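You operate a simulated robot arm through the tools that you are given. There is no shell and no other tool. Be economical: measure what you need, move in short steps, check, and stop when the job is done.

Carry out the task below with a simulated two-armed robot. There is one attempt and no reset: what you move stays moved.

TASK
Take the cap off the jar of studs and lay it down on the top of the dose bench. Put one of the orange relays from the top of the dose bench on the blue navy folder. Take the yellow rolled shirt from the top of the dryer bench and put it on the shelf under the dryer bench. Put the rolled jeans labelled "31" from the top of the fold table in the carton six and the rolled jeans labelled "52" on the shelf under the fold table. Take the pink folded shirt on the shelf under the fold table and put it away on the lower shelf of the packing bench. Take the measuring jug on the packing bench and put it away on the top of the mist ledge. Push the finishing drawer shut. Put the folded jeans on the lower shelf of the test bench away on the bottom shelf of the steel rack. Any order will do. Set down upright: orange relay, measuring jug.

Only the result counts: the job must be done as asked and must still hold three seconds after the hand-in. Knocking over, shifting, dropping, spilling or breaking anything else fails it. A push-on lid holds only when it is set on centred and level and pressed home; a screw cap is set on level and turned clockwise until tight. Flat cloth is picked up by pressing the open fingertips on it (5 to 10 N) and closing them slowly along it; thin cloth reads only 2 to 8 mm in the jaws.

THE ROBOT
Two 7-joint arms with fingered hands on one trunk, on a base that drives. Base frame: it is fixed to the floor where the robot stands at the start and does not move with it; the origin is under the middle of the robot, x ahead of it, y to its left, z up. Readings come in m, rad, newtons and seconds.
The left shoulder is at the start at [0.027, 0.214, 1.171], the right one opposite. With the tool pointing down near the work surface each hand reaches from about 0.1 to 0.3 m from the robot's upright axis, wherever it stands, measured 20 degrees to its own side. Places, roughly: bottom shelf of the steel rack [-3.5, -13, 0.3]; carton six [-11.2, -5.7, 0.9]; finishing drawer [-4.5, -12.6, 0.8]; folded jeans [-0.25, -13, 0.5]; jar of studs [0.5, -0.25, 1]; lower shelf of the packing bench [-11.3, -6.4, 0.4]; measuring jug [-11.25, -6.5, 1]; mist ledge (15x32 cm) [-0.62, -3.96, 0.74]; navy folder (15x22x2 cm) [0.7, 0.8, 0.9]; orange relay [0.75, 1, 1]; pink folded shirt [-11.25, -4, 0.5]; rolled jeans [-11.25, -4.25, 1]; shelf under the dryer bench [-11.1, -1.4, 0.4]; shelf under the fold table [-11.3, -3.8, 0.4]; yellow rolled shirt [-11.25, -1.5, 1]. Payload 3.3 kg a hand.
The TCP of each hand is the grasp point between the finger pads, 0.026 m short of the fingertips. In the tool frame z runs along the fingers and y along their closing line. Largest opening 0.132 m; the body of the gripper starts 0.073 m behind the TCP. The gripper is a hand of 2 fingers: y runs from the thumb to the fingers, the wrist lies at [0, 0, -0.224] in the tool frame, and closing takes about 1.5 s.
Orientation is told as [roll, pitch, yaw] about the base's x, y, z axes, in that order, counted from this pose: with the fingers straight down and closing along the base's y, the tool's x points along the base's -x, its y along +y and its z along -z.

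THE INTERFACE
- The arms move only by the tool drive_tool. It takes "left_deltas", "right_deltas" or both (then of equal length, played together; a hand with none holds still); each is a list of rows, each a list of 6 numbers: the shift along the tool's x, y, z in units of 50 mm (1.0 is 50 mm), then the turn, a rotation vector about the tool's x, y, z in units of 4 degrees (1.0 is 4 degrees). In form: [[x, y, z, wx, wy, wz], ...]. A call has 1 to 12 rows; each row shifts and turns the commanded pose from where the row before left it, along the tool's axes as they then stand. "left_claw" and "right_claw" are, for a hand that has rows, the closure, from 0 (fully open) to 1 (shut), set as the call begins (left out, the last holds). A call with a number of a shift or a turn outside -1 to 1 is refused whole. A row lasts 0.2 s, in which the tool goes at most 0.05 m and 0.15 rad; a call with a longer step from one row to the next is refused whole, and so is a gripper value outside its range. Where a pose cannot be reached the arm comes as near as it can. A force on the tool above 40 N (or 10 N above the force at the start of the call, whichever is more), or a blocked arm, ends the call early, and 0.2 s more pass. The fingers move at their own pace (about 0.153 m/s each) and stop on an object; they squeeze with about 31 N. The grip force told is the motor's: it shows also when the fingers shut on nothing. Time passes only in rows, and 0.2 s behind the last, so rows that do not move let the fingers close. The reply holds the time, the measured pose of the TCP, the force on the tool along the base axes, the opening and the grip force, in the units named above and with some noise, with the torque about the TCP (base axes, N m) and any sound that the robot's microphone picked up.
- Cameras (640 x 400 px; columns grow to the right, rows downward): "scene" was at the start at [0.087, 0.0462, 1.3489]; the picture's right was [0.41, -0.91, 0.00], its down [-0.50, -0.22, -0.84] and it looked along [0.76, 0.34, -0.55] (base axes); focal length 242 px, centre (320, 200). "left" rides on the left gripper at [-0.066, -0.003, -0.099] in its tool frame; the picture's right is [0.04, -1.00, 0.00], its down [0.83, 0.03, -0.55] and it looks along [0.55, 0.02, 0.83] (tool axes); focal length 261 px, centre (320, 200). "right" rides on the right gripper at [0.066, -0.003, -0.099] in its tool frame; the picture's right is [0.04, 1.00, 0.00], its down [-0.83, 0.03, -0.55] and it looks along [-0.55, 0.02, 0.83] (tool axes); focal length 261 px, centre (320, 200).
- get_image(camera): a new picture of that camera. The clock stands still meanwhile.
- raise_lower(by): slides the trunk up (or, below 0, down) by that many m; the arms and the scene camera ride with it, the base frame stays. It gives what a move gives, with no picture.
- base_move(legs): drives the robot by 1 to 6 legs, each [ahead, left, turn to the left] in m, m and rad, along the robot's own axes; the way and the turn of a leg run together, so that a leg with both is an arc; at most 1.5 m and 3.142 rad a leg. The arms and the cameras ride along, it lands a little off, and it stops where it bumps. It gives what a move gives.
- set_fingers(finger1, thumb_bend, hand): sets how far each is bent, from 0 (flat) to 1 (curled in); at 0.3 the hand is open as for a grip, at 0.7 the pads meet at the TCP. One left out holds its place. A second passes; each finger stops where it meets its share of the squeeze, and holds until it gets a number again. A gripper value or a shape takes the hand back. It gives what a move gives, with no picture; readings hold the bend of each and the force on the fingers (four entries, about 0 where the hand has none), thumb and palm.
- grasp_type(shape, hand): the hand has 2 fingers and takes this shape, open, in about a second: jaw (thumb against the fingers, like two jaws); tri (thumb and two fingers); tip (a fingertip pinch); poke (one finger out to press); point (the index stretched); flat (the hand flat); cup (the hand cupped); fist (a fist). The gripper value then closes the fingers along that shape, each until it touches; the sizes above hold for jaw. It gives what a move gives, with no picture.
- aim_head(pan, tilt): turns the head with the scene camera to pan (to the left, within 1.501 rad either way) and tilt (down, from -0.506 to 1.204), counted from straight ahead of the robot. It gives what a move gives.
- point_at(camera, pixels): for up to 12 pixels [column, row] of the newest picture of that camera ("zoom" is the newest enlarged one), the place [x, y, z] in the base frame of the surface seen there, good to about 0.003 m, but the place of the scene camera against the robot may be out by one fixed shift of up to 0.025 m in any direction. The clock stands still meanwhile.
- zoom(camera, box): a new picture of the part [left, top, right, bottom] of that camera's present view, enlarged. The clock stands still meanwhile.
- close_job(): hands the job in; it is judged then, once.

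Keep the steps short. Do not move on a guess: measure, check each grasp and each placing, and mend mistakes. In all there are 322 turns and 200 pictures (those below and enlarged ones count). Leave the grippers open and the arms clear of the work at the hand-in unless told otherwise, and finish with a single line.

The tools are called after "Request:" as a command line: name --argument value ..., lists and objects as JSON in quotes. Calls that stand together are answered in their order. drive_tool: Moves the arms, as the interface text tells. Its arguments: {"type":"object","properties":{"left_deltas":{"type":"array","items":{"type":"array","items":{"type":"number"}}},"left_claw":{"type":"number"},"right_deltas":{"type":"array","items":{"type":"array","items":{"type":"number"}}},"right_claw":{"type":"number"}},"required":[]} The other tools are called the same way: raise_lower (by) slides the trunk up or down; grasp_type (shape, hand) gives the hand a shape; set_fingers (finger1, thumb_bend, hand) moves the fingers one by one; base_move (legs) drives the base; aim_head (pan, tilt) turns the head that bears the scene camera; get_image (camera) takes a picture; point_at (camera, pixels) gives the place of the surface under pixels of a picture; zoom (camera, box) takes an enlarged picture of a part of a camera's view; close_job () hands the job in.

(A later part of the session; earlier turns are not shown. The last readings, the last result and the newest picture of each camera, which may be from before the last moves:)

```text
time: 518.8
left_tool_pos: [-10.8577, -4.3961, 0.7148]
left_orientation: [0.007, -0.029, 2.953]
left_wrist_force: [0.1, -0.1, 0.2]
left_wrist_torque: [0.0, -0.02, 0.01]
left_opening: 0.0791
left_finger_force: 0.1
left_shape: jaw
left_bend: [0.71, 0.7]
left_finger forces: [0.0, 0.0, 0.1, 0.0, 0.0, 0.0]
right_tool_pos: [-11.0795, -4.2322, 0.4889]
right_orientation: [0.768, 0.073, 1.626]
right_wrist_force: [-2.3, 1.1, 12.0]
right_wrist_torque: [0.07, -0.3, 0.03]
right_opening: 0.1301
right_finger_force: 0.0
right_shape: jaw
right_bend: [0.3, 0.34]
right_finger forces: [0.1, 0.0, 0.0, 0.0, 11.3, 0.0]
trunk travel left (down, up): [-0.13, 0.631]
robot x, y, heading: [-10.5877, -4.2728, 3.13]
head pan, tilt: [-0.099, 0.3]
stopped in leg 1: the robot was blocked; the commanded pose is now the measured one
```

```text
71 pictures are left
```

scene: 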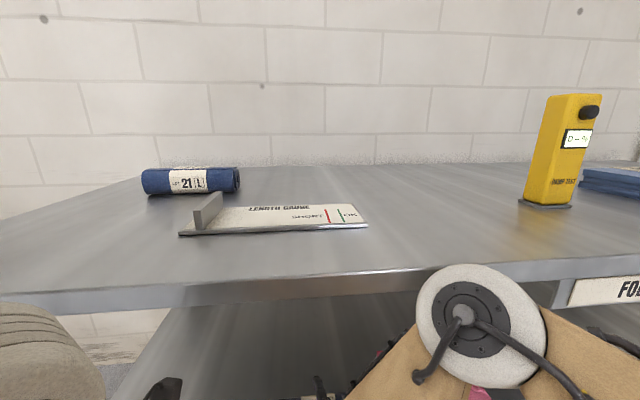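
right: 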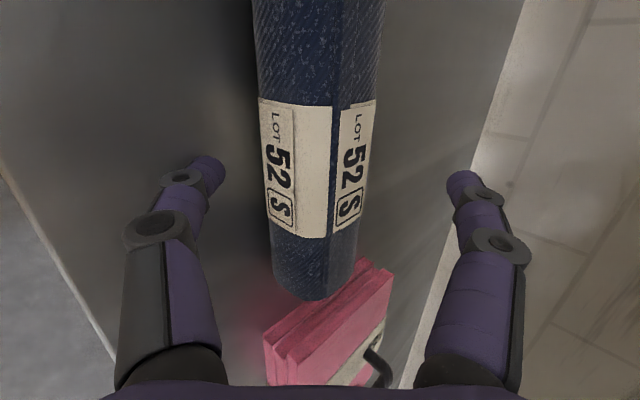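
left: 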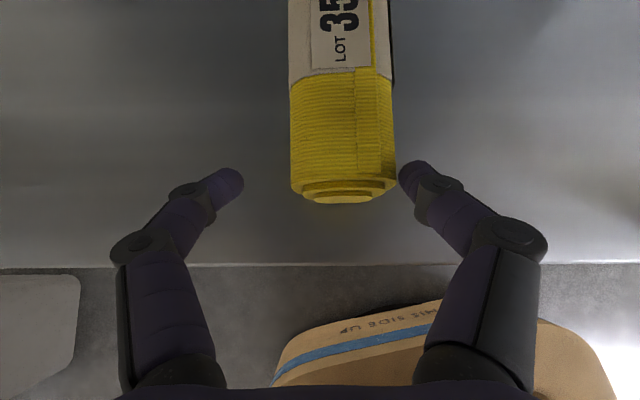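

The arm seems wedged between shelf and table top: the lower finger presses on the shelf with 11 N. I'll relax by narrowing the fingers slightly, then try backing again.

Request:
drive_tool --right_deltas '[[0, 0, 0, 0, 0, 0], [0, 0, 0, 0, 0, 0], [0, 0, 0, 0, 0, 0]]' --right_claw 0.2

Request:
base_move --legs '[[-0.1, 0, 0]]'

Request:
get_image --camera "right"

```text
time: 519.6
left_tool_pos: [-10.8568, -4.3965, 0.7127]
left_orientation: [0.004, -0.028, 2.955]
left_wrist_force: [0.3, 0.2, -0.7]
left_wrist_torque: [0.03, 0.03, 0.01]
left_opening: 0.0791
left_finger_force: 0.0
left_shape: jaw
left_bend: [0.71, 0.7]
left_finger forces: [0.1, 0.0, 0.0, 0.1, 0.1, 0.0]
right_tool_pos: [-11.0794, -4.2335, 0.4864]
right_orientation: [0.764, 0.072, 1.626]
right_wrist_force: [0.3, 0.0, -0.2]
right_wrist_torque: [0.02, -0.02, -0.02]
right_opening: 0.1059
right_finger_force: 0.1
right_shape: jaw
right_bend: [0.59, 0.43]
right_finger forces: [0.0, 0.0, 0.0, 0.0, 0.1, 0.0]
trunk travel left (down, up): [-0.13, 0.631]
robot x, y, heading: [-10.5821, -4.2796, 3.133]
head pan, tilt: [-0.099, 0.3]
```

```text
time: 520.7
left_tool_pos: [-10.7562, -4.3972, 0.712]
left_orientation: [0.003, -0.029, 2.951]
left_wrist_force: [0.1, 0.2, 0.0]
left_wrist_torque: [-0.02, 0.0, -0.01]
left_opening: 0.0791
left_finger_force: 0.1
left_shape: jaw
left_bend: [0.71, 0.7]
left_finger forces: [0.0, 0.0, 0.0, 0.0, 0.0, 0.0]
right_tool_pos: [-10.9787, -4.2342, 0.4859]
right_orientation: [0.763, 0.07, 1.625]
right_wrist_force: [-0.3, -0.2, 0.4]
right_wrist_torque: [-0.03, 0.02, -0.05]
right_opening: 0.1059
right_finger_force: 0.0
right_shape: jaw
right_bend: [0.59, 0.43]
right_finger forces: [0.0, 0.0, 0.1, 0.0, 0.1, 0.0]
trunk travel left (down, up): [-0.13, 0.631]
robot x, y, heading: [-10.4824, -4.2744, 3.134]
head pan, tilt: [-0.099, 0.3]
```

```text
70 pictures are left
```

right: 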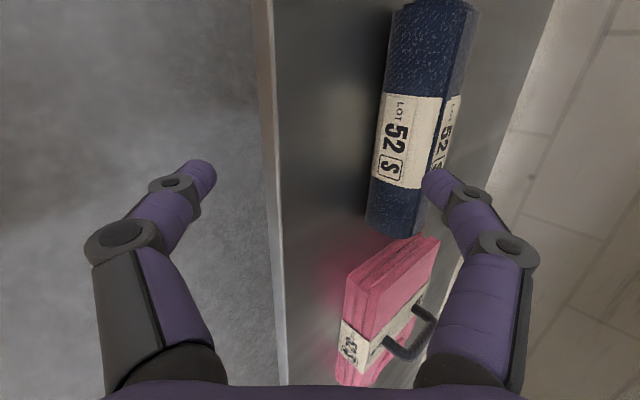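

Roll 52 rests on the shelf. Now the pink shirt: I'll measure its strap handle.

Request:
zoom --camera "right" --box '[320, 220, 480, 400]'

Request:
point_at --camera "right" --pixels '[[398, 348], [412, 345], [430, 318], [418, 305], [388, 340], [345, 330], [350, 290], [435, 240], [390, 270], [400, 385], [280, 300], [430, 340]]'

```text
2.22 times, centred on (400, 310) of right
```

zoom: 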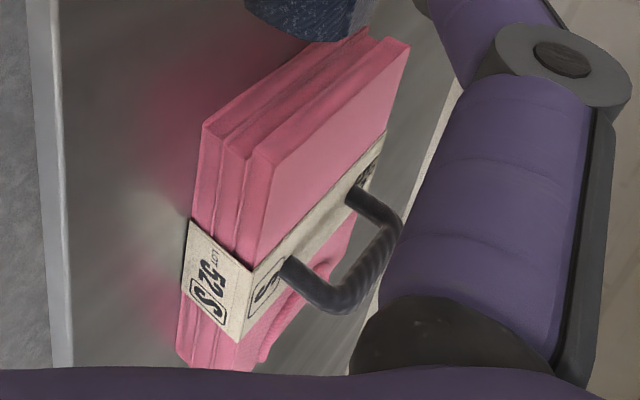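

```text
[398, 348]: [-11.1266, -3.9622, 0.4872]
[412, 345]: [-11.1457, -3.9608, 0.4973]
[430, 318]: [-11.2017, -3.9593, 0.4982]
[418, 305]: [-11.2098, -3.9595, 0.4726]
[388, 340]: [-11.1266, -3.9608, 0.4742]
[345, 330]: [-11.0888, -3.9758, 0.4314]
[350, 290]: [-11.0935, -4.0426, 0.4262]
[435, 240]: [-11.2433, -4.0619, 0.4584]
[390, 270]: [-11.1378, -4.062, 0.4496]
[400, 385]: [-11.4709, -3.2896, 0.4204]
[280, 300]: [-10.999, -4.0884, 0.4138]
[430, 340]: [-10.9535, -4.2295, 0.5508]
```

The handle bar runs along x from −11.127 to −11.21 at y −3.961, z≈0.50, so I'll grip it with the fingers closing sideways. I'll back off, un-spin the right hand and lower the trunk to its end.

Request:
base_move --legs '[[-0.2, 0, 0], [0, -0.27, 0]]'

Request:
drive_tool --right_deltas '[[0, 0, 0, 0, 0, 1], [0, 0, 0, 0, 0, 1], [0, 0, 0, 0, 0, 1], [0, 0, 0, 0, 0, 1], [0, 0, 0, 0, 0, 1], [0, 0, 0, 0, 0, 1], [0, 0, 0, 0, 0, 1], [0, 0, 0, 0, 0, 1], [0, 0, 0, 0, 0, 1], [0, 0, 0, 0, 0, 1], [0, 0, 0, 0, 0, 1], [0, 0, 0, 0, 0, 1]]'

Request:
drive_tool --right_deltas '[[0, 0, 0, 0, 0, 1], [0, 0, 0, 0, 0, 1], [0, 0, 0, 0, 0, 1], [0, 0, 0, 0, 0, 1], [0, 0, 0, 0, 0, 1], [0, 0, 0, 0, 0, 1], [0, 0, 0, 0, 0, 1], [0, 0, 0, 0, 0, 1], [0, 0, 0, 0, 0, 1], [0, 0, 0, 0, 0, 1], [0, 0, 0, 0, 0, 1], [0, 0, 0, 0, 0, 0]]' --right_claw 0.6

Request:
raise_lower --by -0.125

Request:
get_image --camera "right"

```text
time: 523.8
left_tool_pos: [-10.5555, -4.1274, 0.7109]
left_orientation: [0.003, -0.027, 2.951]
left_wrist_force: [-0.5, -0.1, -0.3]
left_wrist_torque: [0.01, -0.04, 0.02]
left_opening: 0.0789
left_finger_force: 0.1
left_shape: jaw
left_bend: [0.71, 0.7]
left_finger forces: [0.0, 0.0, 0.0, 0.0, 0.0, 0.0]
right_tool_pos: [-10.7772, -3.9634, 0.4851]
right_orientation: [0.761, 0.072, 1.624]
right_wrist_force: [0.2, 0.1, -0.1]
right_wrist_torque: [0.04, -0.01, -0.02]
right_opening: 0.1054
right_finger_force: 0.1
right_shape: jaw
right_bend: [0.59, 0.43]
right_finger forces: [0.1, 0.1, 0.1, 0.1, 0.0, 0.0]
trunk travel left (down, up): [-0.13, 0.631]
robot x, y, heading: [-10.284, -4.0074, 3.132]
head pan, tilt: [-0.099, 0.3]
```

```text
time: 526.4
left_tool_pos: [-10.5549, -4.1284, 0.7121]
left_orientation: [0.004, -0.027, 2.952]
left_wrist_force: [-0.4, 0.8, 0.3]
left_wrist_torque: [0.01, -0.01, 0.0]
left_opening: 0.0789
left_finger_force: 0.2
left_shape: jaw
left_bend: [0.71, 0.7]
left_finger forces: [0.0, 0.1, 0.0, 0.1, 0.0, 0.1]
right_tool_pos: [-10.778, -3.9637, 0.4858]
right_orientation: [0.514, 0.594, 0.919]
right_wrist_force: [-0.5, 0.3, 0.0]
right_wrist_torque: [-0.01, 0.01, -0.01]
right_opening: 0.1056
right_finger_force: 0.0
right_shape: jaw
right_bend: [0.59, 0.43]
right_finger forces: [0.1, 0.0, 0.0, 0.0, 0.1, 0.0]
trunk travel left (down, up): [-0.13, 0.631]
robot x, y, heading: [-10.283, -4.0055, 3.133]
head pan, tilt: [-0.099, 0.3]
```

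```text
time: 529.0
left_tool_pos: [-10.5557, -4.1278, 0.7123]
left_orientation: [0.003, -0.028, 2.95]
left_wrist_force: [-0.5, 0.7, -1.1]
left_wrist_torque: [0.0, -0.01, 0.0]
left_opening: 0.0792
left_finger_force: 0.0
left_shape: jaw
left_bend: [0.71, 0.7]
left_finger forces: [0.0, 0.0, 0.1, 0.0, 0.0, 0.1]
right_tool_pos: [-10.778, -3.9637, 0.4855]
right_orientation: [-0.133, 0.754, -0.064]
right_wrist_force: [0.2, 0.1, 0.1]
right_wrist_torque: [0.01, 0.03, -0.01]
right_opening: 0.0531
right_finger_force: 0.0
right_shape: jaw
right_bend: [0.73, 0.7]
right_finger forces: [0.1, 0.0, 0.0, 0.1, 0.0, 0.1]
trunk travel left (down, up): [-0.13, 0.631]
robot x, y, heading: [-10.2813, -4.0077, 3.128]
head pan, tilt: [-0.099, 0.3]
```

```text
time: 530.5
left_tool_pos: [-10.5555, -4.1269, 0.5878]
left_orientation: [0.003, -0.028, 2.951]
left_wrist_force: [-0.6, 0.8, 0.4]
left_wrist_torque: [0.01, -0.01, 0.0]
left_opening: 0.079
left_finger_force: 0.0
left_shape: jaw
left_bend: [0.71, 0.7]
left_finger forces: [0.0, 0.0, 0.1, 0.0, 0.1, 0.0]
right_tool_pos: [-10.7773, -3.9632, 0.3625]
right_orientation: [-0.131, 0.757, -0.061]
right_wrist_force: [-0.5, 0.4, -0.1]
right_wrist_torque: [0.0, -0.04, 0.01]
right_opening: 0.0536
right_finger_force: 0.1
right_shape: jaw
right_bend: [0.73, 0.7]
right_finger forces: [0.0, 0.0, 0.0, 0.0, 0.0, 0.0]
trunk travel left (down, up): [-0.005, 0.756]
robot x, y, heading: [-10.284, -4.008, 3.135]
head pan, tilt: [-0.099, 0.3]
```

```text
68 pictures are left
```

right: 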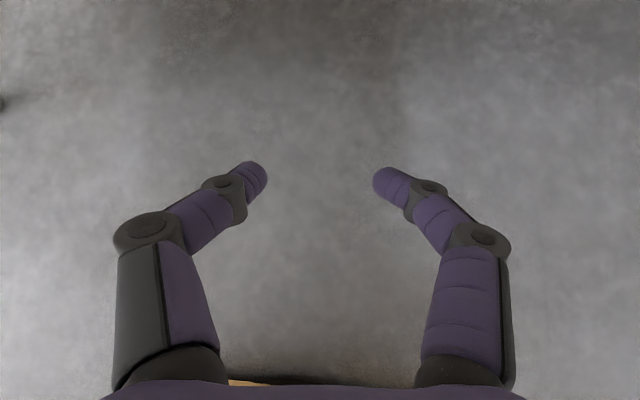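

I'll raise the right hand 17 cm with the arm to handle height.

Request:
drive_tool --right_deltas '[[0.6, -0.083, -0.63, 0, 0, 0], [0.6, -0.083, -0.63, 0, 0, 0], [0.6, -0.083, -0.63, 0, 0, 0], [0.6, -0.083, -0.63, 0, 0, 0], [0, 0, 0, 0, 0, 0]]'

Request:
base_move --legs '[[0.2, 0, 0]]'

Request:
get_image --camera "right"

```text
time: 531.8
left_tool_pos: [-10.5557, -4.1279, 0.5874]
left_orientation: [0.005, -0.028, 2.951]
left_wrist_force: [0.4, -0.2, -0.8]
left_wrist_torque: [0.0, -0.03, -0.01]
left_opening: 0.0792
left_finger_force: 0.1
left_shape: jaw
left_bend: [0.71, 0.7]
left_finger forces: [0.0, 0.1, 0.0, 0.0, 0.1, 0.1]
right_tool_pos: [-10.7767, -3.963, 0.5344]
right_orientation: [-0.13, 0.756, -0.059]
right_wrist_force: [0.0, 0.1, -0.1]
right_wrist_torque: [0.0, 0.01, 0.03]
right_opening: 0.0533
right_finger_force: 0.0
right_shape: jaw
right_bend: [0.73, 0.7]
right_finger forces: [0.0, 0.0, 0.1, 0.0, 0.1, 0.0]
trunk travel left (down, up): [-0.005, 0.756]
robot x, y, heading: [-10.2794, -4.0092, 3.136]
head pan, tilt: [-0.099, 0.3]
```

```text
time: 533.4
left_tool_pos: [-10.7589, -4.1266, 0.5866]
left_orientation: [0.004, -0.027, 2.953]
left_wrist_force: [-0.2, -0.5, -0.3]
left_wrist_torque: [0.01, 0.03, 0.01]
left_opening: 0.0791
left_finger_force: 0.1
left_shape: jaw
left_bend: [0.71, 0.7]
left_finger forces: [0.0, 0.1, 0.0, 0.0, 0.1, 0.0]
right_tool_pos: [-10.9814, -3.9633, 0.534]
right_orientation: [-0.133, 0.756, -0.06]
right_wrist_force: [-0.3, 0.3, 0.4]
right_wrist_torque: [-0.03, 0.03, 0.01]
right_opening: 0.053
right_finger_force: 0.0
right_shape: jaw
right_bend: [0.73, 0.7]
right_finger forces: [0.0, 0.0, 0.0, 0.0, 0.1, 0.0]
trunk travel left (down, up): [-0.005, 0.756]
robot x, y, heading: [-10.4875, -4.0087, 3.138]
head pan, tilt: [-0.099, 0.3]
```

```text
67 pictures are left
```

right: 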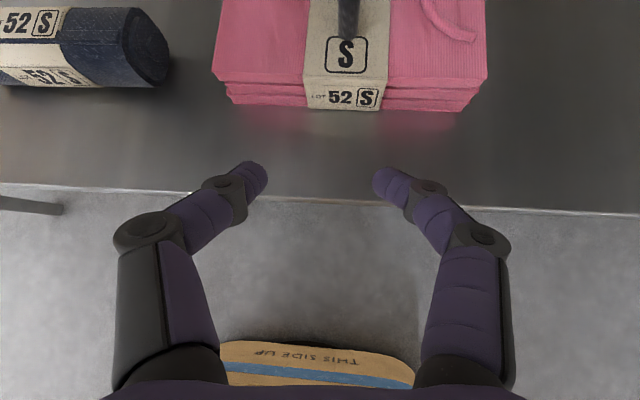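

The handle is ahead, at column 348. I'll drive 11 cm closer and check for blocking.

Request:
base_move --legs '[[0.11, 0, 0]]'

Request:
get_image --camera "right"

```text
time: 534.5
left_tool_pos: [-10.841, -4.1234, 0.5905]
left_orientation: [0.007, -0.034, 2.947]
left_wrist_force: [-0.2, 0.0, 0.3]
left_wrist_torque: [-0.01, -0.02, 0.01]
left_opening: 0.079
left_finger_force: 0.1
left_shape: jaw
left_bend: [0.71, 0.7]
left_finger forces: [0.0, 0.0, 0.0, 0.0, 0.1, 0.0]
right_tool_pos: [-11.0574, -3.9611, 0.5323]
right_orientation: [-0.126, 0.751, -0.055]
right_wrist_force: [0.0, 0.9, 0.3]
right_wrist_torque: [-0.02, 0.02, -0.03]
right_opening: 0.0528
right_finger_force: 0.0
right_shape: jaw
right_bend: [0.73, 0.7]
right_finger forces: [0.0, 0.0, 0.1, 0.0, 0.1, 0.0]
trunk travel left (down, up): [-0.005, 0.756]
robot x, y, heading: [-10.5725, -4.0073, 3.125]
head pan, tilt: [-0.099, 0.3]
stopped in leg 1: the robot was blocked; the commanded pose is now the measured one
```

```text
66 pictures are left
```

right: 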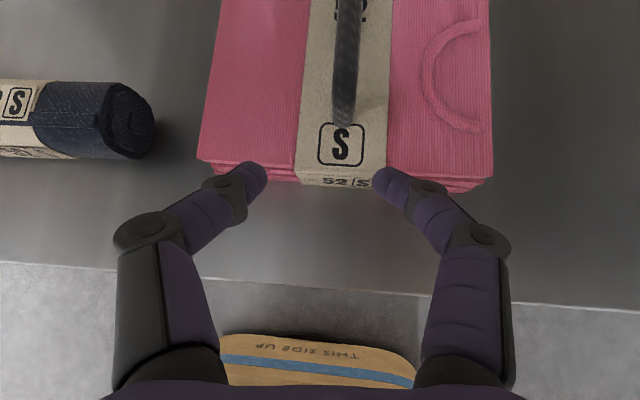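

The base is blocked again at x −10.57 (an elbow against the bench edge). I'll extend the arm the remaining 9.5 cm instead.

Request:
base_move --legs '[[-0.012, 0, 0]]'

Request:
drive_tool --right_deltas '[[0.28, 0.035, 0.43, 0, 0, 0], [0.28, 0.035, 0.43, 0, 0, 0], [0.28, 0.035, 0.43, 0, 0, 0], [0.28, 0.035, 0.43, 0, 0, 0], [0, 0, 0, 0, 0, 0]]'

Request:
get_image --camera "right"

```text
time: 535.3
left_tool_pos: [-10.8346, -4.1251, 0.5872]
left_orientation: [0.004, -0.027, 2.949]
left_wrist_force: [-0.3, -0.2, 0.0]
left_wrist_torque: [0.04, 0.03, 0.01]
left_opening: 0.0791
left_finger_force: 0.0
left_shape: jaw
left_bend: [0.71, 0.7]
left_finger forces: [0.0, 0.0, 0.1, 0.0, 0.0, 0.1]
right_tool_pos: [-11.0506, -3.9638, 0.5277]
right_orientation: [-0.123, 0.742, -0.049]
right_wrist_force: [-0.3, 0.1, 0.2]
right_wrist_torque: [0.01, 0.01, -0.01]
right_opening: 0.0532
right_finger_force: 0.0
right_shape: jaw
right_bend: [0.73, 0.7]
right_finger forces: [0.0, 0.1, 0.0, 0.0, 0.0, 0.0]
trunk travel left (down, up): [-0.005, 0.756]
robot x, y, heading: [-10.5634, -4.0062, 3.134]
head pan, tilt: [-0.099, 0.3]
```

```text
time: 536.5
left_tool_pos: [-10.8346, -4.1257, 0.5859]
left_orientation: [0.004, -0.026, 2.95]
left_wrist_force: [0.2, -0.3, 0.2]
left_wrist_torque: [0.01, 0.02, -0.02]
left_opening: 0.0789
left_finger_force: 0.0
left_shape: jaw
left_bend: [0.71, 0.7]
left_finger forces: [0.0, 0.0, 0.0, 0.0, 0.0, 0.0]
right_tool_pos: [-11.1506, -3.9626, 0.5001]
right_orientation: [-0.123, 0.742, -0.048]
right_wrist_force: [-0.6, 0.4, -0.1]
right_wrist_torque: [0.0, -0.03, 0.01]
right_opening: 0.0533
right_finger_force: 0.0
right_shape: jaw
right_bend: [0.73, 0.7]
right_finger forces: [0.0, 0.0, 0.1, 0.1, 0.0, 0.0]
trunk travel left (down, up): [-0.005, 0.756]
robot x, y, heading: [-10.5636, -4.0078, 3.128]
head pan, tilt: [-0.099, 0.3]
```

```text
65 pictures are left
```

right: 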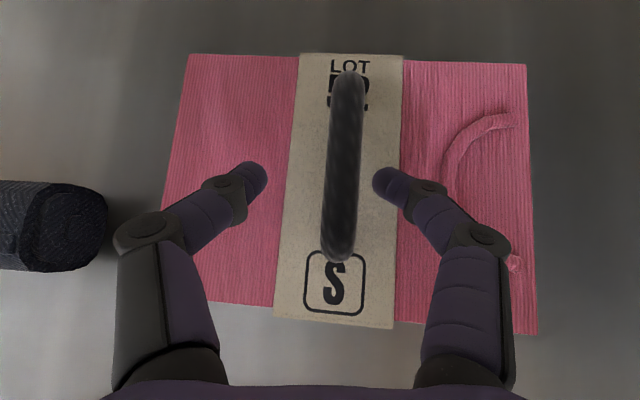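

The reach is fine and the handle bar lies between the fingertips. I'll close on it and lift 3 cm.

Request:
drive_tool --right_deltas '[[0, 0.18, 0, 0, 0, 0], [0, 0, 0, 0, 0, 0], [0, 0, 0, 0, 0, 0], [0, 0, 0, 0, 0, 0], [0, 0, 0, 0, 0, 0]]' --right_claw 1.0

Request:
drive_tool --right_deltas '[[0.2, 0, -0.2, 0, 0, 0], [0.2, 0, -0.2, 0, 0, 0], [0, 0, 0, 0, 0, 0]]'

Request:
get_image --camera "right"

```text
time: 537.7
left_tool_pos: [-10.8342, -4.1241, 0.5875]
left_orientation: [0.004, -0.028, 2.951]
left_wrist_force: [-0.4, 0.0, 0.1]
left_wrist_torque: [0.03, -0.02, -0.02]
left_opening: 0.079
left_finger_force: 0.0
left_shape: jaw
left_bend: [0.71, 0.7]
left_finger forces: [0.1, 0.1, 0.0, 0.1, 0.0, 0.0]
right_tool_pos: [-11.1511, -3.9534, 0.4997]
right_orientation: [-0.124, 0.741, -0.05]
right_wrist_force: [-0.2, -0.5, -0.5]
right_wrist_torque: [-0.04, -0.01, 0.02]
right_opening: 0.0001
right_finger_force: 31.5
right_shape: jaw
right_bend: [0.63, 0.7]
right_finger forces: [0.0, 0.1, 0.0, 0.0, 0.0, 0.0]
trunk travel left (down, up): [-0.005, 0.756]
robot x, y, heading: [-10.5641, -4.0045, 3.132]
head pan, tilt: [-0.099, 0.3]
```

```text
time: 538.5
left_tool_pos: [-10.8348, -4.1243, 0.5878]
left_orientation: [0.004, -0.028, 2.95]
left_wrist_force: [-0.2, 1.1, 0.6]
left_wrist_torque: [-0.01, 0.02, 0.0]
left_opening: 0.0789
left_finger_force: 0.1
left_shape: jaw
left_bend: [0.71, 0.7]
left_finger forces: [0.1, 0.1, 0.1, 0.0, 0.1, 0.0]
right_tool_pos: [-11.1517, -3.9511, 0.5291]
right_orientation: [-0.124, 0.742, -0.048]
right_wrist_force: [-0.4, 0.1, -3.2]
right_wrist_torque: [0.01, -0.04, 0.0]
right_opening: 0.0003
right_finger_force: 31.3
right_shape: jaw
right_bend: [0.63, 0.69]
right_finger forces: [0.0, 0.1, 0.0, 0.0, 0.0, 0.0]
trunk travel left (down, up): [-0.005, 0.756]
robot x, y, heading: [-10.5642, -4.0049, 3.13]
head pan, tilt: [-0.099, 0.3]
```

```text
64 pictures are left
```

right: 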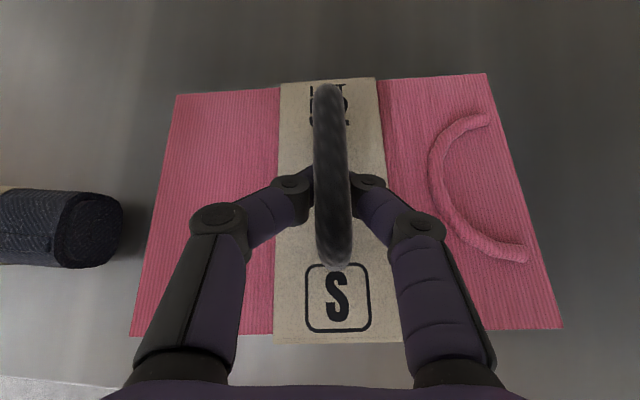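

The closed fingers hook under the handle bar and carry the shirt (3.2 N). I'll back out and carry it to the packing bench's lower shelf.

Request:
base_move --legs '[[-0.45, 0, 0], [0, 1.0, 0], [0, 0.83, 0]]'

Request:
aim_head --pan -0.15 --tilt 0.35

Request:
get_image --camera "scene"

```text
time: 549.7
left_tool_pos: [-10.3779, -5.9052, 0.587]
left_orientation: [0.003, -0.026, 2.972]
left_wrist_force: [0.5, 0.4, 1.5]
left_wrist_torque: [-0.03, 0.05, 0.01]
left_opening: 0.0789
left_finger_force: 0.0
left_shape: jaw
left_bend: [0.71, 0.7]
left_finger forces: [0.0, 0.0, 0.1, 0.0, 0.0, 0.0]
right_tool_pos: [-10.7007, -5.7393, 0.5291]
right_orientation: [-0.124, 0.741, -0.025]
right_wrist_force: [0.0, 1.0, -1.4]
right_wrist_torque: [-0.01, -0.01, -0.03]
right_opening: 0.0001
right_finger_force: 31.4
right_shape: jaw
right_bend: [0.63, 0.69]
right_finger forces: [0.1, 0.1, 0.0, 0.0, 0.0, 0.0]
trunk travel left (down, up): [-0.005, 0.756]
robot x, y, heading: [-10.1075, -5.7782, -3.134]
head pan, tilt: [-0.099, 0.3]
```

```text
time: 550.4
left_tool_pos: [-10.3787, -5.9045, 0.5871]
left_orientation: [0.003, -0.026, 2.974]
left_wrist_force: [0.1, -0.2, 0.4]
left_wrist_torque: [0.01, -0.01, 0.0]
left_opening: 0.0789
left_finger_force: 0.1
left_shape: jaw
left_bend: [0.71, 0.7]
left_finger forces: [0.0, 0.1, 0.1, 0.1, 0.0, 0.1]
right_tool_pos: [-10.6998, -5.7391, 0.5282]
right_orientation: [-0.123, 0.742, -0.026]
right_wrist_force: [0.5, -0.3, -2.6]
right_wrist_torque: [0.01, 0.04, 0.01]
right_opening: 0.0003
right_finger_force: 30.2
right_shape: jaw
right_bend: [0.63, 0.69]
right_finger forces: [0.0, 0.0, 0.0, 0.1, 0.0, 0.1]
trunk travel left (down, up): [-0.005, 0.756]
robot x, y, heading: [-10.1083, -5.7811, -3.129]
head pan, tilt: [-0.15, 0.351]
```

```text
63 pictures are left
```

scene: 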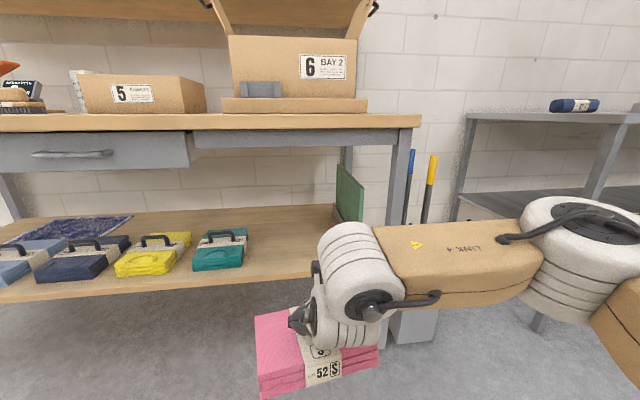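

Request:
point_at --camera "scene" --pixels '[[247, 260], [245, 240], [300, 265], [300, 240], [338, 215], [362, 215], [388, 180], [300, 215], [290, 277], [320, 340], [260, 140], [340, 250]]'

```text
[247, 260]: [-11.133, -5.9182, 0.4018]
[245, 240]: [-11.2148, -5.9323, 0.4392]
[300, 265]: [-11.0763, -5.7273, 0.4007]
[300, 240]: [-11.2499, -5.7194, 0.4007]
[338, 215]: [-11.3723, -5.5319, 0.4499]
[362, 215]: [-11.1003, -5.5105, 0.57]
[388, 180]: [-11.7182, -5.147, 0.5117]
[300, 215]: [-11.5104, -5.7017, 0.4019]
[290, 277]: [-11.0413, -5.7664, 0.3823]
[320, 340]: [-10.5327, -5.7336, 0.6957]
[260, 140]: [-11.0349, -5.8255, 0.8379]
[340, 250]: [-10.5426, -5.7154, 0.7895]
```

Request:
point_at --camera "scene" --pixels '[[555, 250], [600, 250], [640, 330], [480, 250], [408, 185], [430, 190], [410, 320], [400, 150], [412, 255], [435, 280]]'

```text
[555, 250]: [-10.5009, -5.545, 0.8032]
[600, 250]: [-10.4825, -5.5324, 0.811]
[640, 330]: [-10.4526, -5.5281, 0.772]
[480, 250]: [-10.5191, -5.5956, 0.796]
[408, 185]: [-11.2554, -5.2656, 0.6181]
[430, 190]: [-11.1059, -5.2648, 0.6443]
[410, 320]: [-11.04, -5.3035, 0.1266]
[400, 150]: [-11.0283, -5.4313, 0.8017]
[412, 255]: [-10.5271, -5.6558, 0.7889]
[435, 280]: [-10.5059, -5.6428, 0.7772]
```

The shelf is at z 0.40, free between y −5.91 and −5.53. I'll drive in 0.38 m, then extend the arm 6 cm.

Request:
base_move --legs '[[0.38, 0, 0]]'

Request:
drive_tool --right_deltas '[[0.3, 0, 0.28, 0, 0, 0], [0.3, 0, 0.28, 0, 0, 0], [0.3, 0, 0.28, 0, 0, 0], [0, 0, 0, 0, 0, 0]]'

Request:
get_image --camera "right"

```text
time: 552.7
left_tool_pos: [-10.7512, -5.9099, 0.5866]
left_orientation: [0.006, -0.028, 2.974]
left_wrist_force: [0.1, 0.1, -0.8]
left_wrist_torque: [-0.02, -0.01, -0.01]
left_opening: 0.0791
left_finger_force: 0.0
left_shape: jaw
left_bend: [0.71, 0.7]
left_finger forces: [0.0, 0.0, 0.0, 0.0, 0.0, 0.0]
right_tool_pos: [-11.0736, -5.7426, 0.5298]
right_orientation: [-0.124, 0.742, -0.026]
right_wrist_force: [-0.5, 0.7, -2.6]
right_wrist_torque: [0.01, 0.01, 0.02]
right_opening: 0.0
right_finger_force: 31.1
right_shape: jaw
right_bend: [0.63, 0.69]
right_finger forces: [0.0, 0.1, 0.0, 0.1, 0.0, 0.0]
trunk travel left (down, up): [-0.005, 0.756]
robot x, y, heading: [-10.4774, -5.7816, -3.128]
head pan, tilt: [-0.15, 0.351]
```

```text
time: 553.7
left_tool_pos: [-10.7516, -5.9089, 0.5872]
left_orientation: [0.002, -0.026, 2.97]
left_wrist_force: [0.1, -1.1, 0.1]
left_wrist_torque: [-0.01, 0.02, 0.0]
left_opening: 0.079
left_finger_force: 0.0
left_shape: jaw
left_bend: [0.71, 0.7]
left_finger forces: [0.0, 0.0, 0.1, 0.0, 0.0, 0.0]
right_tool_pos: [-11.1338, -5.7477, 0.5267]
right_orientation: [-0.124, 0.742, -0.024]
right_wrist_force: [0.5, 0.1, -3.3]
right_wrist_torque: [-0.02, -0.06, -0.02]
right_opening: 0.0
right_finger_force: 31.2
right_shape: jaw
right_bend: [0.63, 0.69]
right_finger forces: [0.0, 0.0, 0.0, 0.0, 0.1, 0.0]
trunk travel left (down, up): [-0.005, 0.756]
robot x, y, heading: [-10.4807, -5.7871, -3.132]
head pan, tilt: [-0.15, 0.351]
```

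```text
62 pictures are left
```

right: 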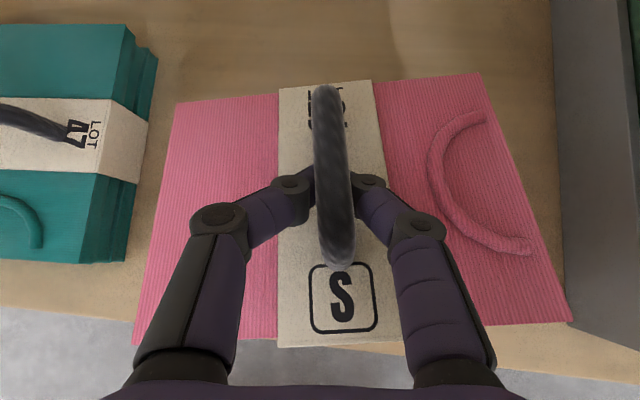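

I'll extend 4 cm further in, then lower.

Request:
drive_tool --right_deltas '[[0.29, 0, 0.28, 0, 0, 0], [0.29, 0, 0.28, 0, 0, 0], [-0.2, 0, 0.21, 0, 0, 0], [-0.2, 0, 0.21, 0, 0, 0], [-0.1, 0, 0.105, 0, 0, 0], [0, 0, 0, 0, 0, 0]]'

Request:
get_image --camera "right"

```text
time: 555.1
left_tool_pos: [-10.7517, -5.9092, 0.587]
left_orientation: [0.003, -0.028, 2.97]
left_wrist_force: [-0.1, -0.7, 0.1]
left_wrist_torque: [-0.01, -0.02, -0.02]
left_opening: 0.0789
left_finger_force: 0.1
left_shape: jaw
left_bend: [0.71, 0.7]
left_finger forces: [0.0, 0.0, 0.1, 0.0, 0.0, 0.0]
right_tool_pos: [-11.1753, -5.7518, 0.4909]
right_orientation: [-0.123, 0.742, -0.026]
right_wrist_force: [0.1, -0.2, -1.9]
right_wrist_torque: [-0.01, -0.03, -0.01]
right_opening: 0.0
right_finger_force: 31.3
right_shape: jaw
right_bend: [0.63, 0.69]
right_finger forces: [0.0, 0.0, 0.0, 0.0, 0.0, 0.0]
trunk travel left (down, up): [-0.005, 0.756]
robot x, y, heading: [-10.4816, -5.7878, -3.127]
head pan, tilt: [-0.15, 0.351]
```

```text
61 pictures are left
```

right: 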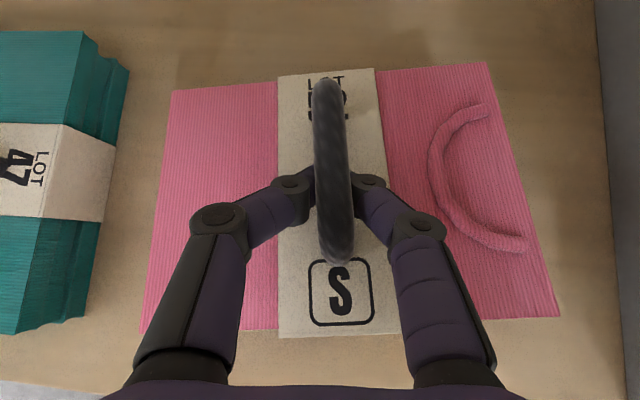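

Request:
drive_tool --right_deltas '[[-0.08, 0, 0.085, 0, 0, 0], [-0.08, 0, 0.085, 0, 0, 0], [-0.05, 0, 0.05, 0, 0, 0], [0, 0, 0, 0, 0, 0]]'

Request:
drive_tool --right_deltas '[[0, 0, 0, 0, 0, 0], [0, 0, 0, 0, 0, 0], [0, 0, 0, 0, 0, 0], [0, 0, 0, 0, 0, 0]]' --right_claw 0.6

Request:
get_image --camera "right"

```text
time: 556.1
left_tool_pos: [-10.7512, -5.9093, 0.5863]
left_orientation: [0.002, -0.028, 2.973]
left_wrist_force: [0.0, -0.2, 0.1]
left_wrist_torque: [-0.01, 0.01, 0.01]
left_opening: 0.0791
left_finger_force: 0.1
left_shape: jaw
left_bend: [0.71, 0.7]
left_finger forces: [0.0, 0.0, 0.0, 0.0, 0.1, 0.1]
right_tool_pos: [-11.1739, -5.7539, 0.4759]
right_orientation: [-0.125, 0.741, -0.027]
right_wrist_force: [-0.2, 0.3, -0.3]
right_wrist_torque: [0.01, -0.02, 0.03]
right_opening: 0.0
right_finger_force: 31.1
right_shape: jaw
right_bend: [0.63, 0.69]
right_finger forces: [0.0, 0.0, 0.0, 0.1, 0.1, 0.0]
trunk travel left (down, up): [-0.005, 0.756]
robot x, y, heading: [-10.4778, -5.7858, -3.131]
head pan, tilt: [-0.15, 0.351]
```

```text
time: 557.1
left_tool_pos: [-10.7509, -5.9094, 0.5875]
left_orientation: [0.005, -0.029, 2.972]
left_wrist_force: [-0.3, -0.3, 0.9]
left_wrist_torque: [0.04, 0.01, -0.02]
left_opening: 0.0792
left_finger_force: 0.0
left_shape: jaw
left_bend: [0.71, 0.7]
left_finger forces: [0.0, 0.0, 0.0, 0.0, 0.0, 0.1]
right_tool_pos: [-11.1729, -5.7534, 0.4766]
right_orientation: [-0.125, 0.743, -0.026]
right_wrist_force: [0.6, -0.2, 0.6]
right_wrist_torque: [-0.02, -0.01, 0.01]
right_opening: 0.0521
right_finger_force: 0.0
right_shape: jaw
right_bend: [0.73, 0.7]
right_finger forces: [0.0, 0.1, 0.1, 0.0, 0.1, 0.0]
trunk travel left (down, up): [-0.005, 0.756]
robot x, y, heading: [-10.4798, -5.7851, -3.129]
head pan, tilt: [-0.15, 0.351]
```

```text
60 pictures are left
```

right: 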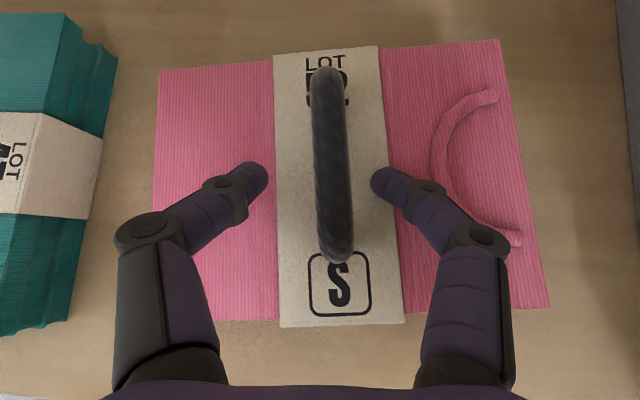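

The pink shirt lies on the lower shelf. I'll retreat along the fingers, then back the base out and raise the trunk.

Request:
drive_tool --right_deltas '[[0, 0, -0.4, 0, 0, 0], [0, 0, -0.4, 0, 0, 0], [0, 0, -0.3, 0, 0, 0]]' --right_claw 0.5

Request:
base_move --legs '[[-0.4, 0, 0]]'

Request:
get_image --camera "scene"

```text
time: 557.9
left_tool_pos: [-10.7518, -5.9091, 0.5872]
left_orientation: [0.004, -0.026, 2.973]
left_wrist_force: [0.3, 0.2, 0.8]
left_wrist_torque: [0.0, 0.01, 0.02]
left_opening: 0.079
left_finger_force: 0.1
left_shape: jaw
left_bend: [0.71, 0.7]
left_finger forces: [0.0, 0.1, 0.1, 0.1, 0.0, 0.1]
right_tool_pos: [-11.1355, -5.7494, 0.5158]
right_orientation: [-0.124, 0.744, -0.026]
right_wrist_force: [0.4, -0.3, 0.4]
right_wrist_torque: [-0.01, -0.01, 0.03]
right_opening: 0.0656
right_finger_force: 0.0
right_shape: jaw
right_bend: [0.73, 0.7]
right_finger forces: [0.0, 0.1, 0.1, 0.0, 0.0, 0.0]
trunk travel left (down, up): [-0.005, 0.756]
robot x, y, heading: [-10.4838, -5.7825, -3.131]
head pan, tilt: [-0.15, 0.351]
```

```text
time: 560.4
left_tool_pos: [-10.3529, -5.904, 0.5869]
left_orientation: [0.004, -0.028, 2.966]
left_wrist_force: [-0.9, -0.5, 0.9]
left_wrist_torque: [-0.02, 0.01, -0.01]
left_opening: 0.0791
left_finger_force: 0.0
left_shape: jaw
left_bend: [0.71, 0.7]
left_finger forces: [0.1, 0.0, 0.0, 0.0, 0.0, 0.1]
right_tool_pos: [-10.7375, -5.7416, 0.5155]
right_orientation: [-0.123, 0.741, -0.028]
right_wrist_force: [0.4, -0.4, -0.2]
right_wrist_torque: [-0.04, -0.02, 0.02]
right_opening: 0.0654
right_finger_force: 0.0
right_shape: jaw
right_bend: [0.73, 0.7]
right_finger forces: [0.0, 0.1, 0.0, 0.0, 0.0, 0.1]
trunk travel left (down, up): [-0.005, 0.756]
robot x, y, heading: [-10.0811, -5.7785, -3.138]
head pan, tilt: [-0.15, 0.351]
```

```text
59 pictures are left
```

scene: 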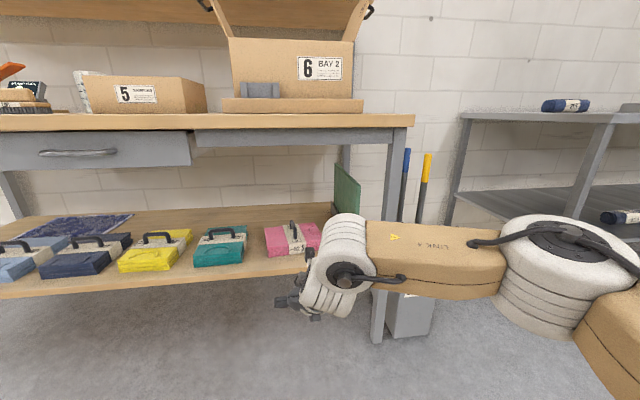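

The pink shirt is in the row. Now the measuring jug: I'll raise the trunk and slide left to face it.

Request:
raise_lower --by 0.4

Request:
raise_lower --by 0.15

Request:
base_move --legs '[[0.2, 0.66, 0]]'

Request:
aim_head --pan -0.05 --tilt 0.6

Request:
get_image --camera "scene"

```text
time: 564.2
left_tool_pos: [-10.3544, -5.9041, 0.987]
left_orientation: [0.002, -0.026, 2.966]
left_wrist_force: [0.2, 0.2, 0.7]
left_wrist_torque: [0.03, -0.04, 0.02]
left_opening: 0.079
left_finger_force: 0.0
left_shape: jaw
left_bend: [0.71, 0.7]
left_finger forces: [0.1, 0.0, 0.0, 0.0, 0.0, 0.1]
right_tool_pos: [-10.7366, -5.7407, 0.9164]
right_orientation: [-0.126, 0.742, -0.03]
right_wrist_force: [-0.3, -0.2, -0.2]
right_wrist_torque: [-0.02, -0.02, 0.02]
right_opening: 0.0655
right_finger_force: 0.1
right_shape: jaw
right_bend: [0.73, 0.7]
right_finger forces: [0.1, 0.0, 0.0, 0.1, 0.0, 0.0]
trunk travel left (down, up): [-0.405, 0.356]
robot x, y, heading: [-10.0866, -5.7774, -3.137]
head pan, tilt: [-0.15, 0.351]
```

```text
time: 566.0
left_tool_pos: [-10.3549, -5.9045, 1.137]
left_orientation: [0.004, -0.027, 2.966]
left_wrist_force: [-0.2, 0.3, -0.2]
left_wrist_torque: [-0.01, 0.01, 0.0]
left_opening: 0.0788
left_finger_force: 0.0
left_shape: jaw
left_bend: [0.71, 0.7]
left_finger forces: [0.1, 0.0, 0.0, 0.0, 0.1, 0.0]
right_tool_pos: [-10.7367, -5.741, 1.0657]
right_orientation: [-0.124, 0.741, -0.03]
right_wrist_force: [-0.2, -0.6, 0.0]
right_wrist_torque: [0.02, 0.02, 0.02]
right_opening: 0.0655
right_finger_force: 0.1
right_shape: jaw
right_bend: [0.73, 0.7]
right_finger forces: [0.0, 0.0, 0.1, 0.0, 0.1, 0.1]
trunk travel left (down, up): [-0.555, 0.206]
robot x, y, heading: [-10.0827, -5.7807, -3.133]
head pan, tilt: [-0.15, 0.351]
```

```text
time: 569.8
left_tool_pos: [-10.5499, -6.5735, 1.1368]
left_orientation: [0.003, -0.026, 2.968]
left_wrist_force: [0.5, 0.5, 0.1]
left_wrist_torque: [0.0, 0.01, -0.01]
left_opening: 0.0788
left_finger_force: 0.1
left_shape: jaw
left_bend: [0.71, 0.7]
left_finger forces: [0.0, 0.0, 0.1, 0.0, 0.1, 0.0]
right_tool_pos: [-10.9335, -6.4129, 1.0663]
right_orientation: [-0.124, 0.741, -0.026]
right_wrist_force: [-0.5, -0.5, 0.2]
right_wrist_torque: [-0.01, 0.0, 0.03]
right_opening: 0.0654
right_finger_force: 0.2
right_shape: jaw
right_bend: [0.73, 0.7]
right_finger forces: [0.1, 0.0, 0.1, 0.1, 0.0, 0.0]
trunk travel left (down, up): [-0.555, 0.206]
robot x, y, heading: [-10.2822, -6.4459, -3.132]
head pan, tilt: [-0.15, 0.351]
```

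```text
time: 570.6
left_tool_pos: [-10.5501, -6.5738, 1.1375]
left_orientation: [0.004, -0.027, 2.969]
left_wrist_force: [0.4, -0.4, -1.1]
left_wrist_torque: [0.04, -0.01, 0.0]
left_opening: 0.079
left_finger_force: 0.0
left_shape: jaw
left_bend: [0.71, 0.7]
left_finger forces: [0.0, 0.0, 0.0, 0.0, 0.1, 0.1]
right_tool_pos: [-10.9333, -6.4119, 1.0659]
right_orientation: [-0.124, 0.742, -0.027]
right_wrist_force: [0.4, 0.2, 1.0]
right_wrist_torque: [-0.02, -0.01, 0.01]
right_opening: 0.0654
right_finger_force: 0.2
right_shape: jaw
right_bend: [0.73, 0.7]
right_finger forces: [0.0, 0.0, 0.0, 0.0, 0.0, 0.2]
trunk travel left (down, up): [-0.555, 0.206]
robot x, y, heading: [-10.2807, -6.4503, -3.129]
head pan, tilt: [-0.051, 0.6]
```

```text
58 pictures are left
```

scene: 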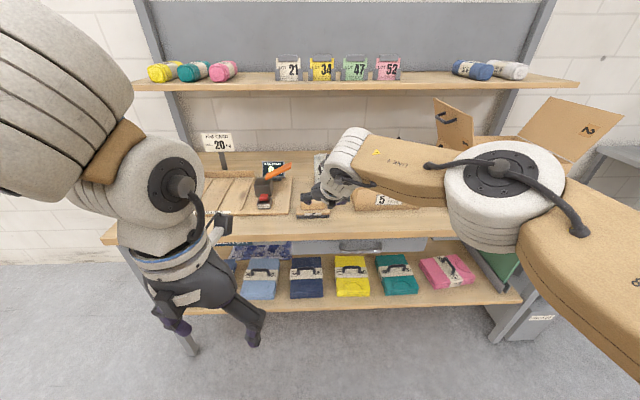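

Request:
get_image --camera "right"

```text
57 pictures are left
```

right: 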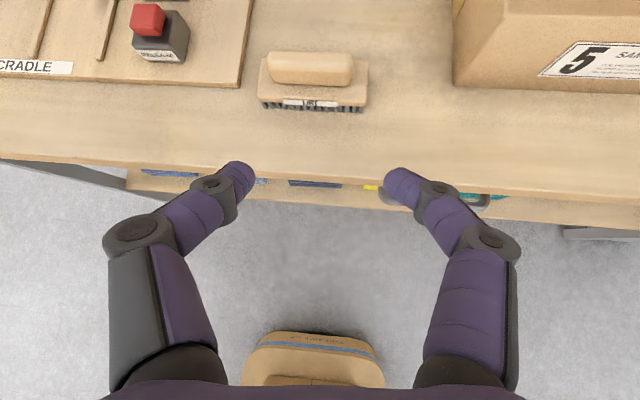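

Request:
base_move --legs '[[0.24, 0, 0]]'

Request:
get_image --camera "right"

```text
time: 572.4
left_tool_pos: [-10.7887, -6.5742, 1.137]
left_orientation: [0.004, -0.025, 2.967]
left_wrist_force: [0.1, -0.6, -0.2]
left_wrist_torque: [0.01, 0.01, -0.01]
left_opening: 0.0788
left_finger_force: 0.1
left_shape: jaw
left_bend: [0.71, 0.7]
left_finger forces: [0.1, 0.0, 0.0, 0.0, 0.0, 0.0]
right_tool_pos: [-11.1735, -6.4134, 1.0657]
right_orientation: [-0.124, 0.741, -0.03]
right_wrist_force: [-0.3, -0.7, 0.7]
right_wrist_torque: [0.01, -0.02, 0.01]
right_opening: 0.0655
right_finger_force: 0.1
right_shape: jaw
right_bend: [0.73, 0.7]
right_finger forces: [0.0, 0.1, 0.0, 0.0, 0.1, 0.0]
trunk travel left (down, up): [-0.555, 0.206]
robot x, y, heading: [-10.5224, -6.4485, -3.13]
head pan, tilt: [-0.051, 0.6]
```

```text
56 pictures are left
```

right: 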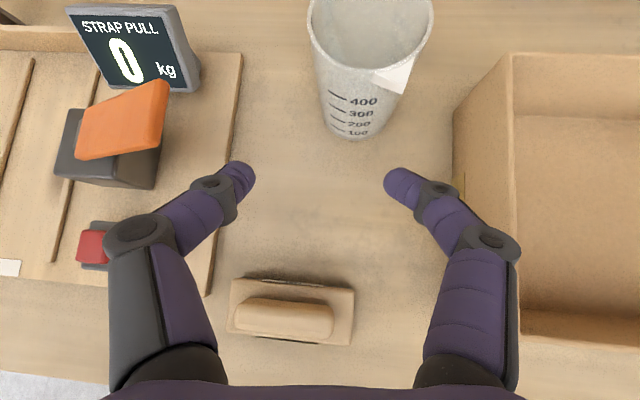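

Request:
point_at --camera "right" --pixels '[[360, 135], [340, 110], [385, 110], [335, 75], [312, 40], [425, 50], [365, 66], [370, 5], [360, 100], [320, 60], [395, 85]]'

```text
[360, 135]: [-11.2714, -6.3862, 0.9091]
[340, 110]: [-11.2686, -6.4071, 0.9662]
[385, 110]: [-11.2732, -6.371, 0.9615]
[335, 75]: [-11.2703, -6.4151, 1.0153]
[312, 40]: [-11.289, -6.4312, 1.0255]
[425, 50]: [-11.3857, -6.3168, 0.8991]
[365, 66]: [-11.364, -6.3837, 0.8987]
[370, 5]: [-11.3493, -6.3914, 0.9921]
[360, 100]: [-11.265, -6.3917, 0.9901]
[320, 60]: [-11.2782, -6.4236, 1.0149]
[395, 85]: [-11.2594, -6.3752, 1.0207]
```

The jug: base z 0.90, rim ≈1.03, centre about (-11.305,-6.39), tapered, no handle. I'll grip it at mid-height with fingertips. First the pre-grasp.

Request:
drive_tool --right_deltas '[[0.25, 0.36, 0.3, 0, 0, 0], [0.25, 0.35, 0.3, 0, 0, 0], [0, 0, 0, 0, 0, 0]]' --right_claw 0.25

Request:
get_image --camera "right"

Request:
point_at --camera "right" --pixels '[[330, 190], [345, 150], [310, 150], [380, 150], [300, 60], [420, 70], [345, 215]]'

```text
time: 573.2
left_tool_pos: [-10.7881, -6.5757, 1.1368]
left_orientation: [0.004, -0.027, 2.968]
left_wrist_force: [0.2, -0.2, 1.2]
left_wrist_torque: [-0.03, -0.02, -0.01]
left_opening: 0.0791
left_finger_force: 0.1
left_shape: jaw
left_bend: [0.71, 0.7]
left_finger forces: [0.0, 0.1, 0.0, 0.0, 0.0, 0.1]
right_tool_pos: [-11.2122, -6.3785, 1.0586]
right_orientation: [-0.126, 0.741, -0.031]
right_wrist_force: [0.9, -0.8, -0.3]
right_wrist_torque: [0.0, 0.0, -0.02]
right_opening: 0.0988
right_finger_force: 0.1
right_shape: jaw
right_bend: [0.64, 0.5]
right_finger forces: [0.1, 0.0, 0.1, 0.0, 0.0, 0.0]
trunk travel left (down, up): [-0.555, 0.206]
robot x, y, heading: [-10.515, -6.451, -3.13]
head pan, tilt: [-0.051, 0.6]
```

```text
55 pictures are left
```

right: 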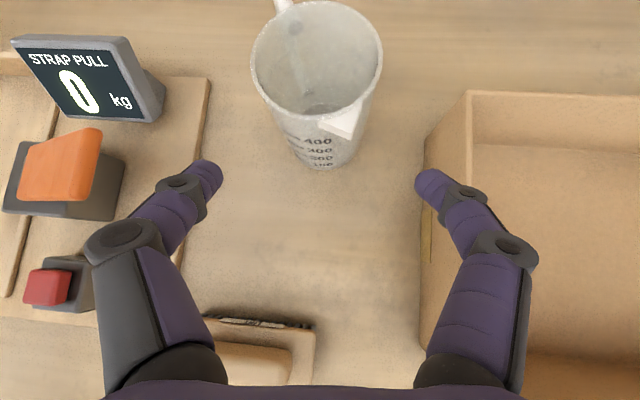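

```text
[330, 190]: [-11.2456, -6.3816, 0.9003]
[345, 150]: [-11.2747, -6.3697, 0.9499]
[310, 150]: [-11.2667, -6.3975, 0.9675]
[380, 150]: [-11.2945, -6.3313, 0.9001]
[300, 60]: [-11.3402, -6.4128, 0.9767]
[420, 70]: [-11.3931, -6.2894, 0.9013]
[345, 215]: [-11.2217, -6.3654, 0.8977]
```

Request:
point_at --camera "right" --pixels '[[468, 100], [455, 200], [440, 150], [430, 300], [475, 150], [450, 120]]'

```text
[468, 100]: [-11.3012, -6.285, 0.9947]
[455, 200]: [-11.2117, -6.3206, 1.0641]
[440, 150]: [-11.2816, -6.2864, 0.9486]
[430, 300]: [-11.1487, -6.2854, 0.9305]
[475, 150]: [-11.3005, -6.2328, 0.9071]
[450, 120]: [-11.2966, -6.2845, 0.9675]
```

Carton 5's wall is at y −6.285, 3.5 cm away from the finger. I'll advance 11 cm.

Request:
drive_tool --right_deltas '[[-0.03, -0.03, 0.56, 0, 0, 0], [-0.03, -0.03, 0.56, 0, 0, 0], [-0.03, 0, 0.56, 0, 0, 0], [-0.03, 0, 0.56, 0, 0, 0], [0, 0, 0, 0, 0, 0]]' --right_claw 0.3

Request:
get_image --camera "right"

```text
time: 574.4
left_tool_pos: [-10.789, -6.574, 1.1387]
left_orientation: [0.003, -0.027, 2.967]
left_wrist_force: [0.5, 0.5, -0.8]
left_wrist_torque: [-0.01, -0.01, -0.02]
left_opening: 0.079
left_finger_force: 0.0
left_shape: jaw
left_bend: [0.71, 0.7]
left_finger forces: [0.0, 0.0, 0.0, 0.1, 0.0, 0.1]
right_tool_pos: [-11.2023, -6.3831, 0.9955]
right_orientation: [-0.126, 0.743, -0.031]
right_wrist_force: [0.8, -0.9, -0.1]
right_wrist_torque: [-0.01, -0.04, 0.0]
right_opening: 0.0927
right_finger_force: 0.0
right_shape: jaw
right_bend: [0.67, 0.56]
right_finger forces: [0.1, 0.1, 0.0, 0.0, 0.1, 0.0]
right hand out of reach, approached as far as the arm can: row 1, 2, 3, 4
trunk travel left (down, up): [-0.555, 0.206]
robot x, y, heading: [-10.519, -6.4487, -3.133]
head pan, tilt: [-0.051, 0.6]
```

```text
54 pictures are left
```

right: 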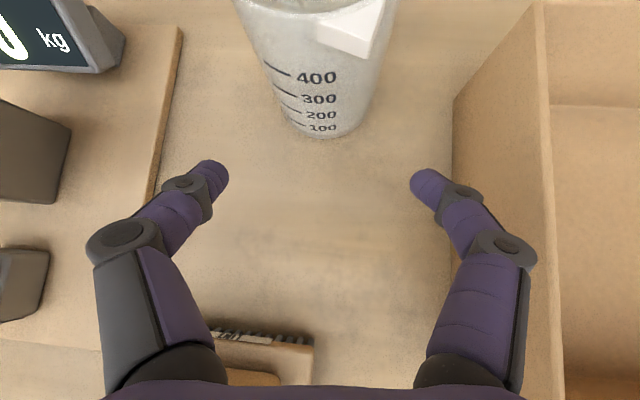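

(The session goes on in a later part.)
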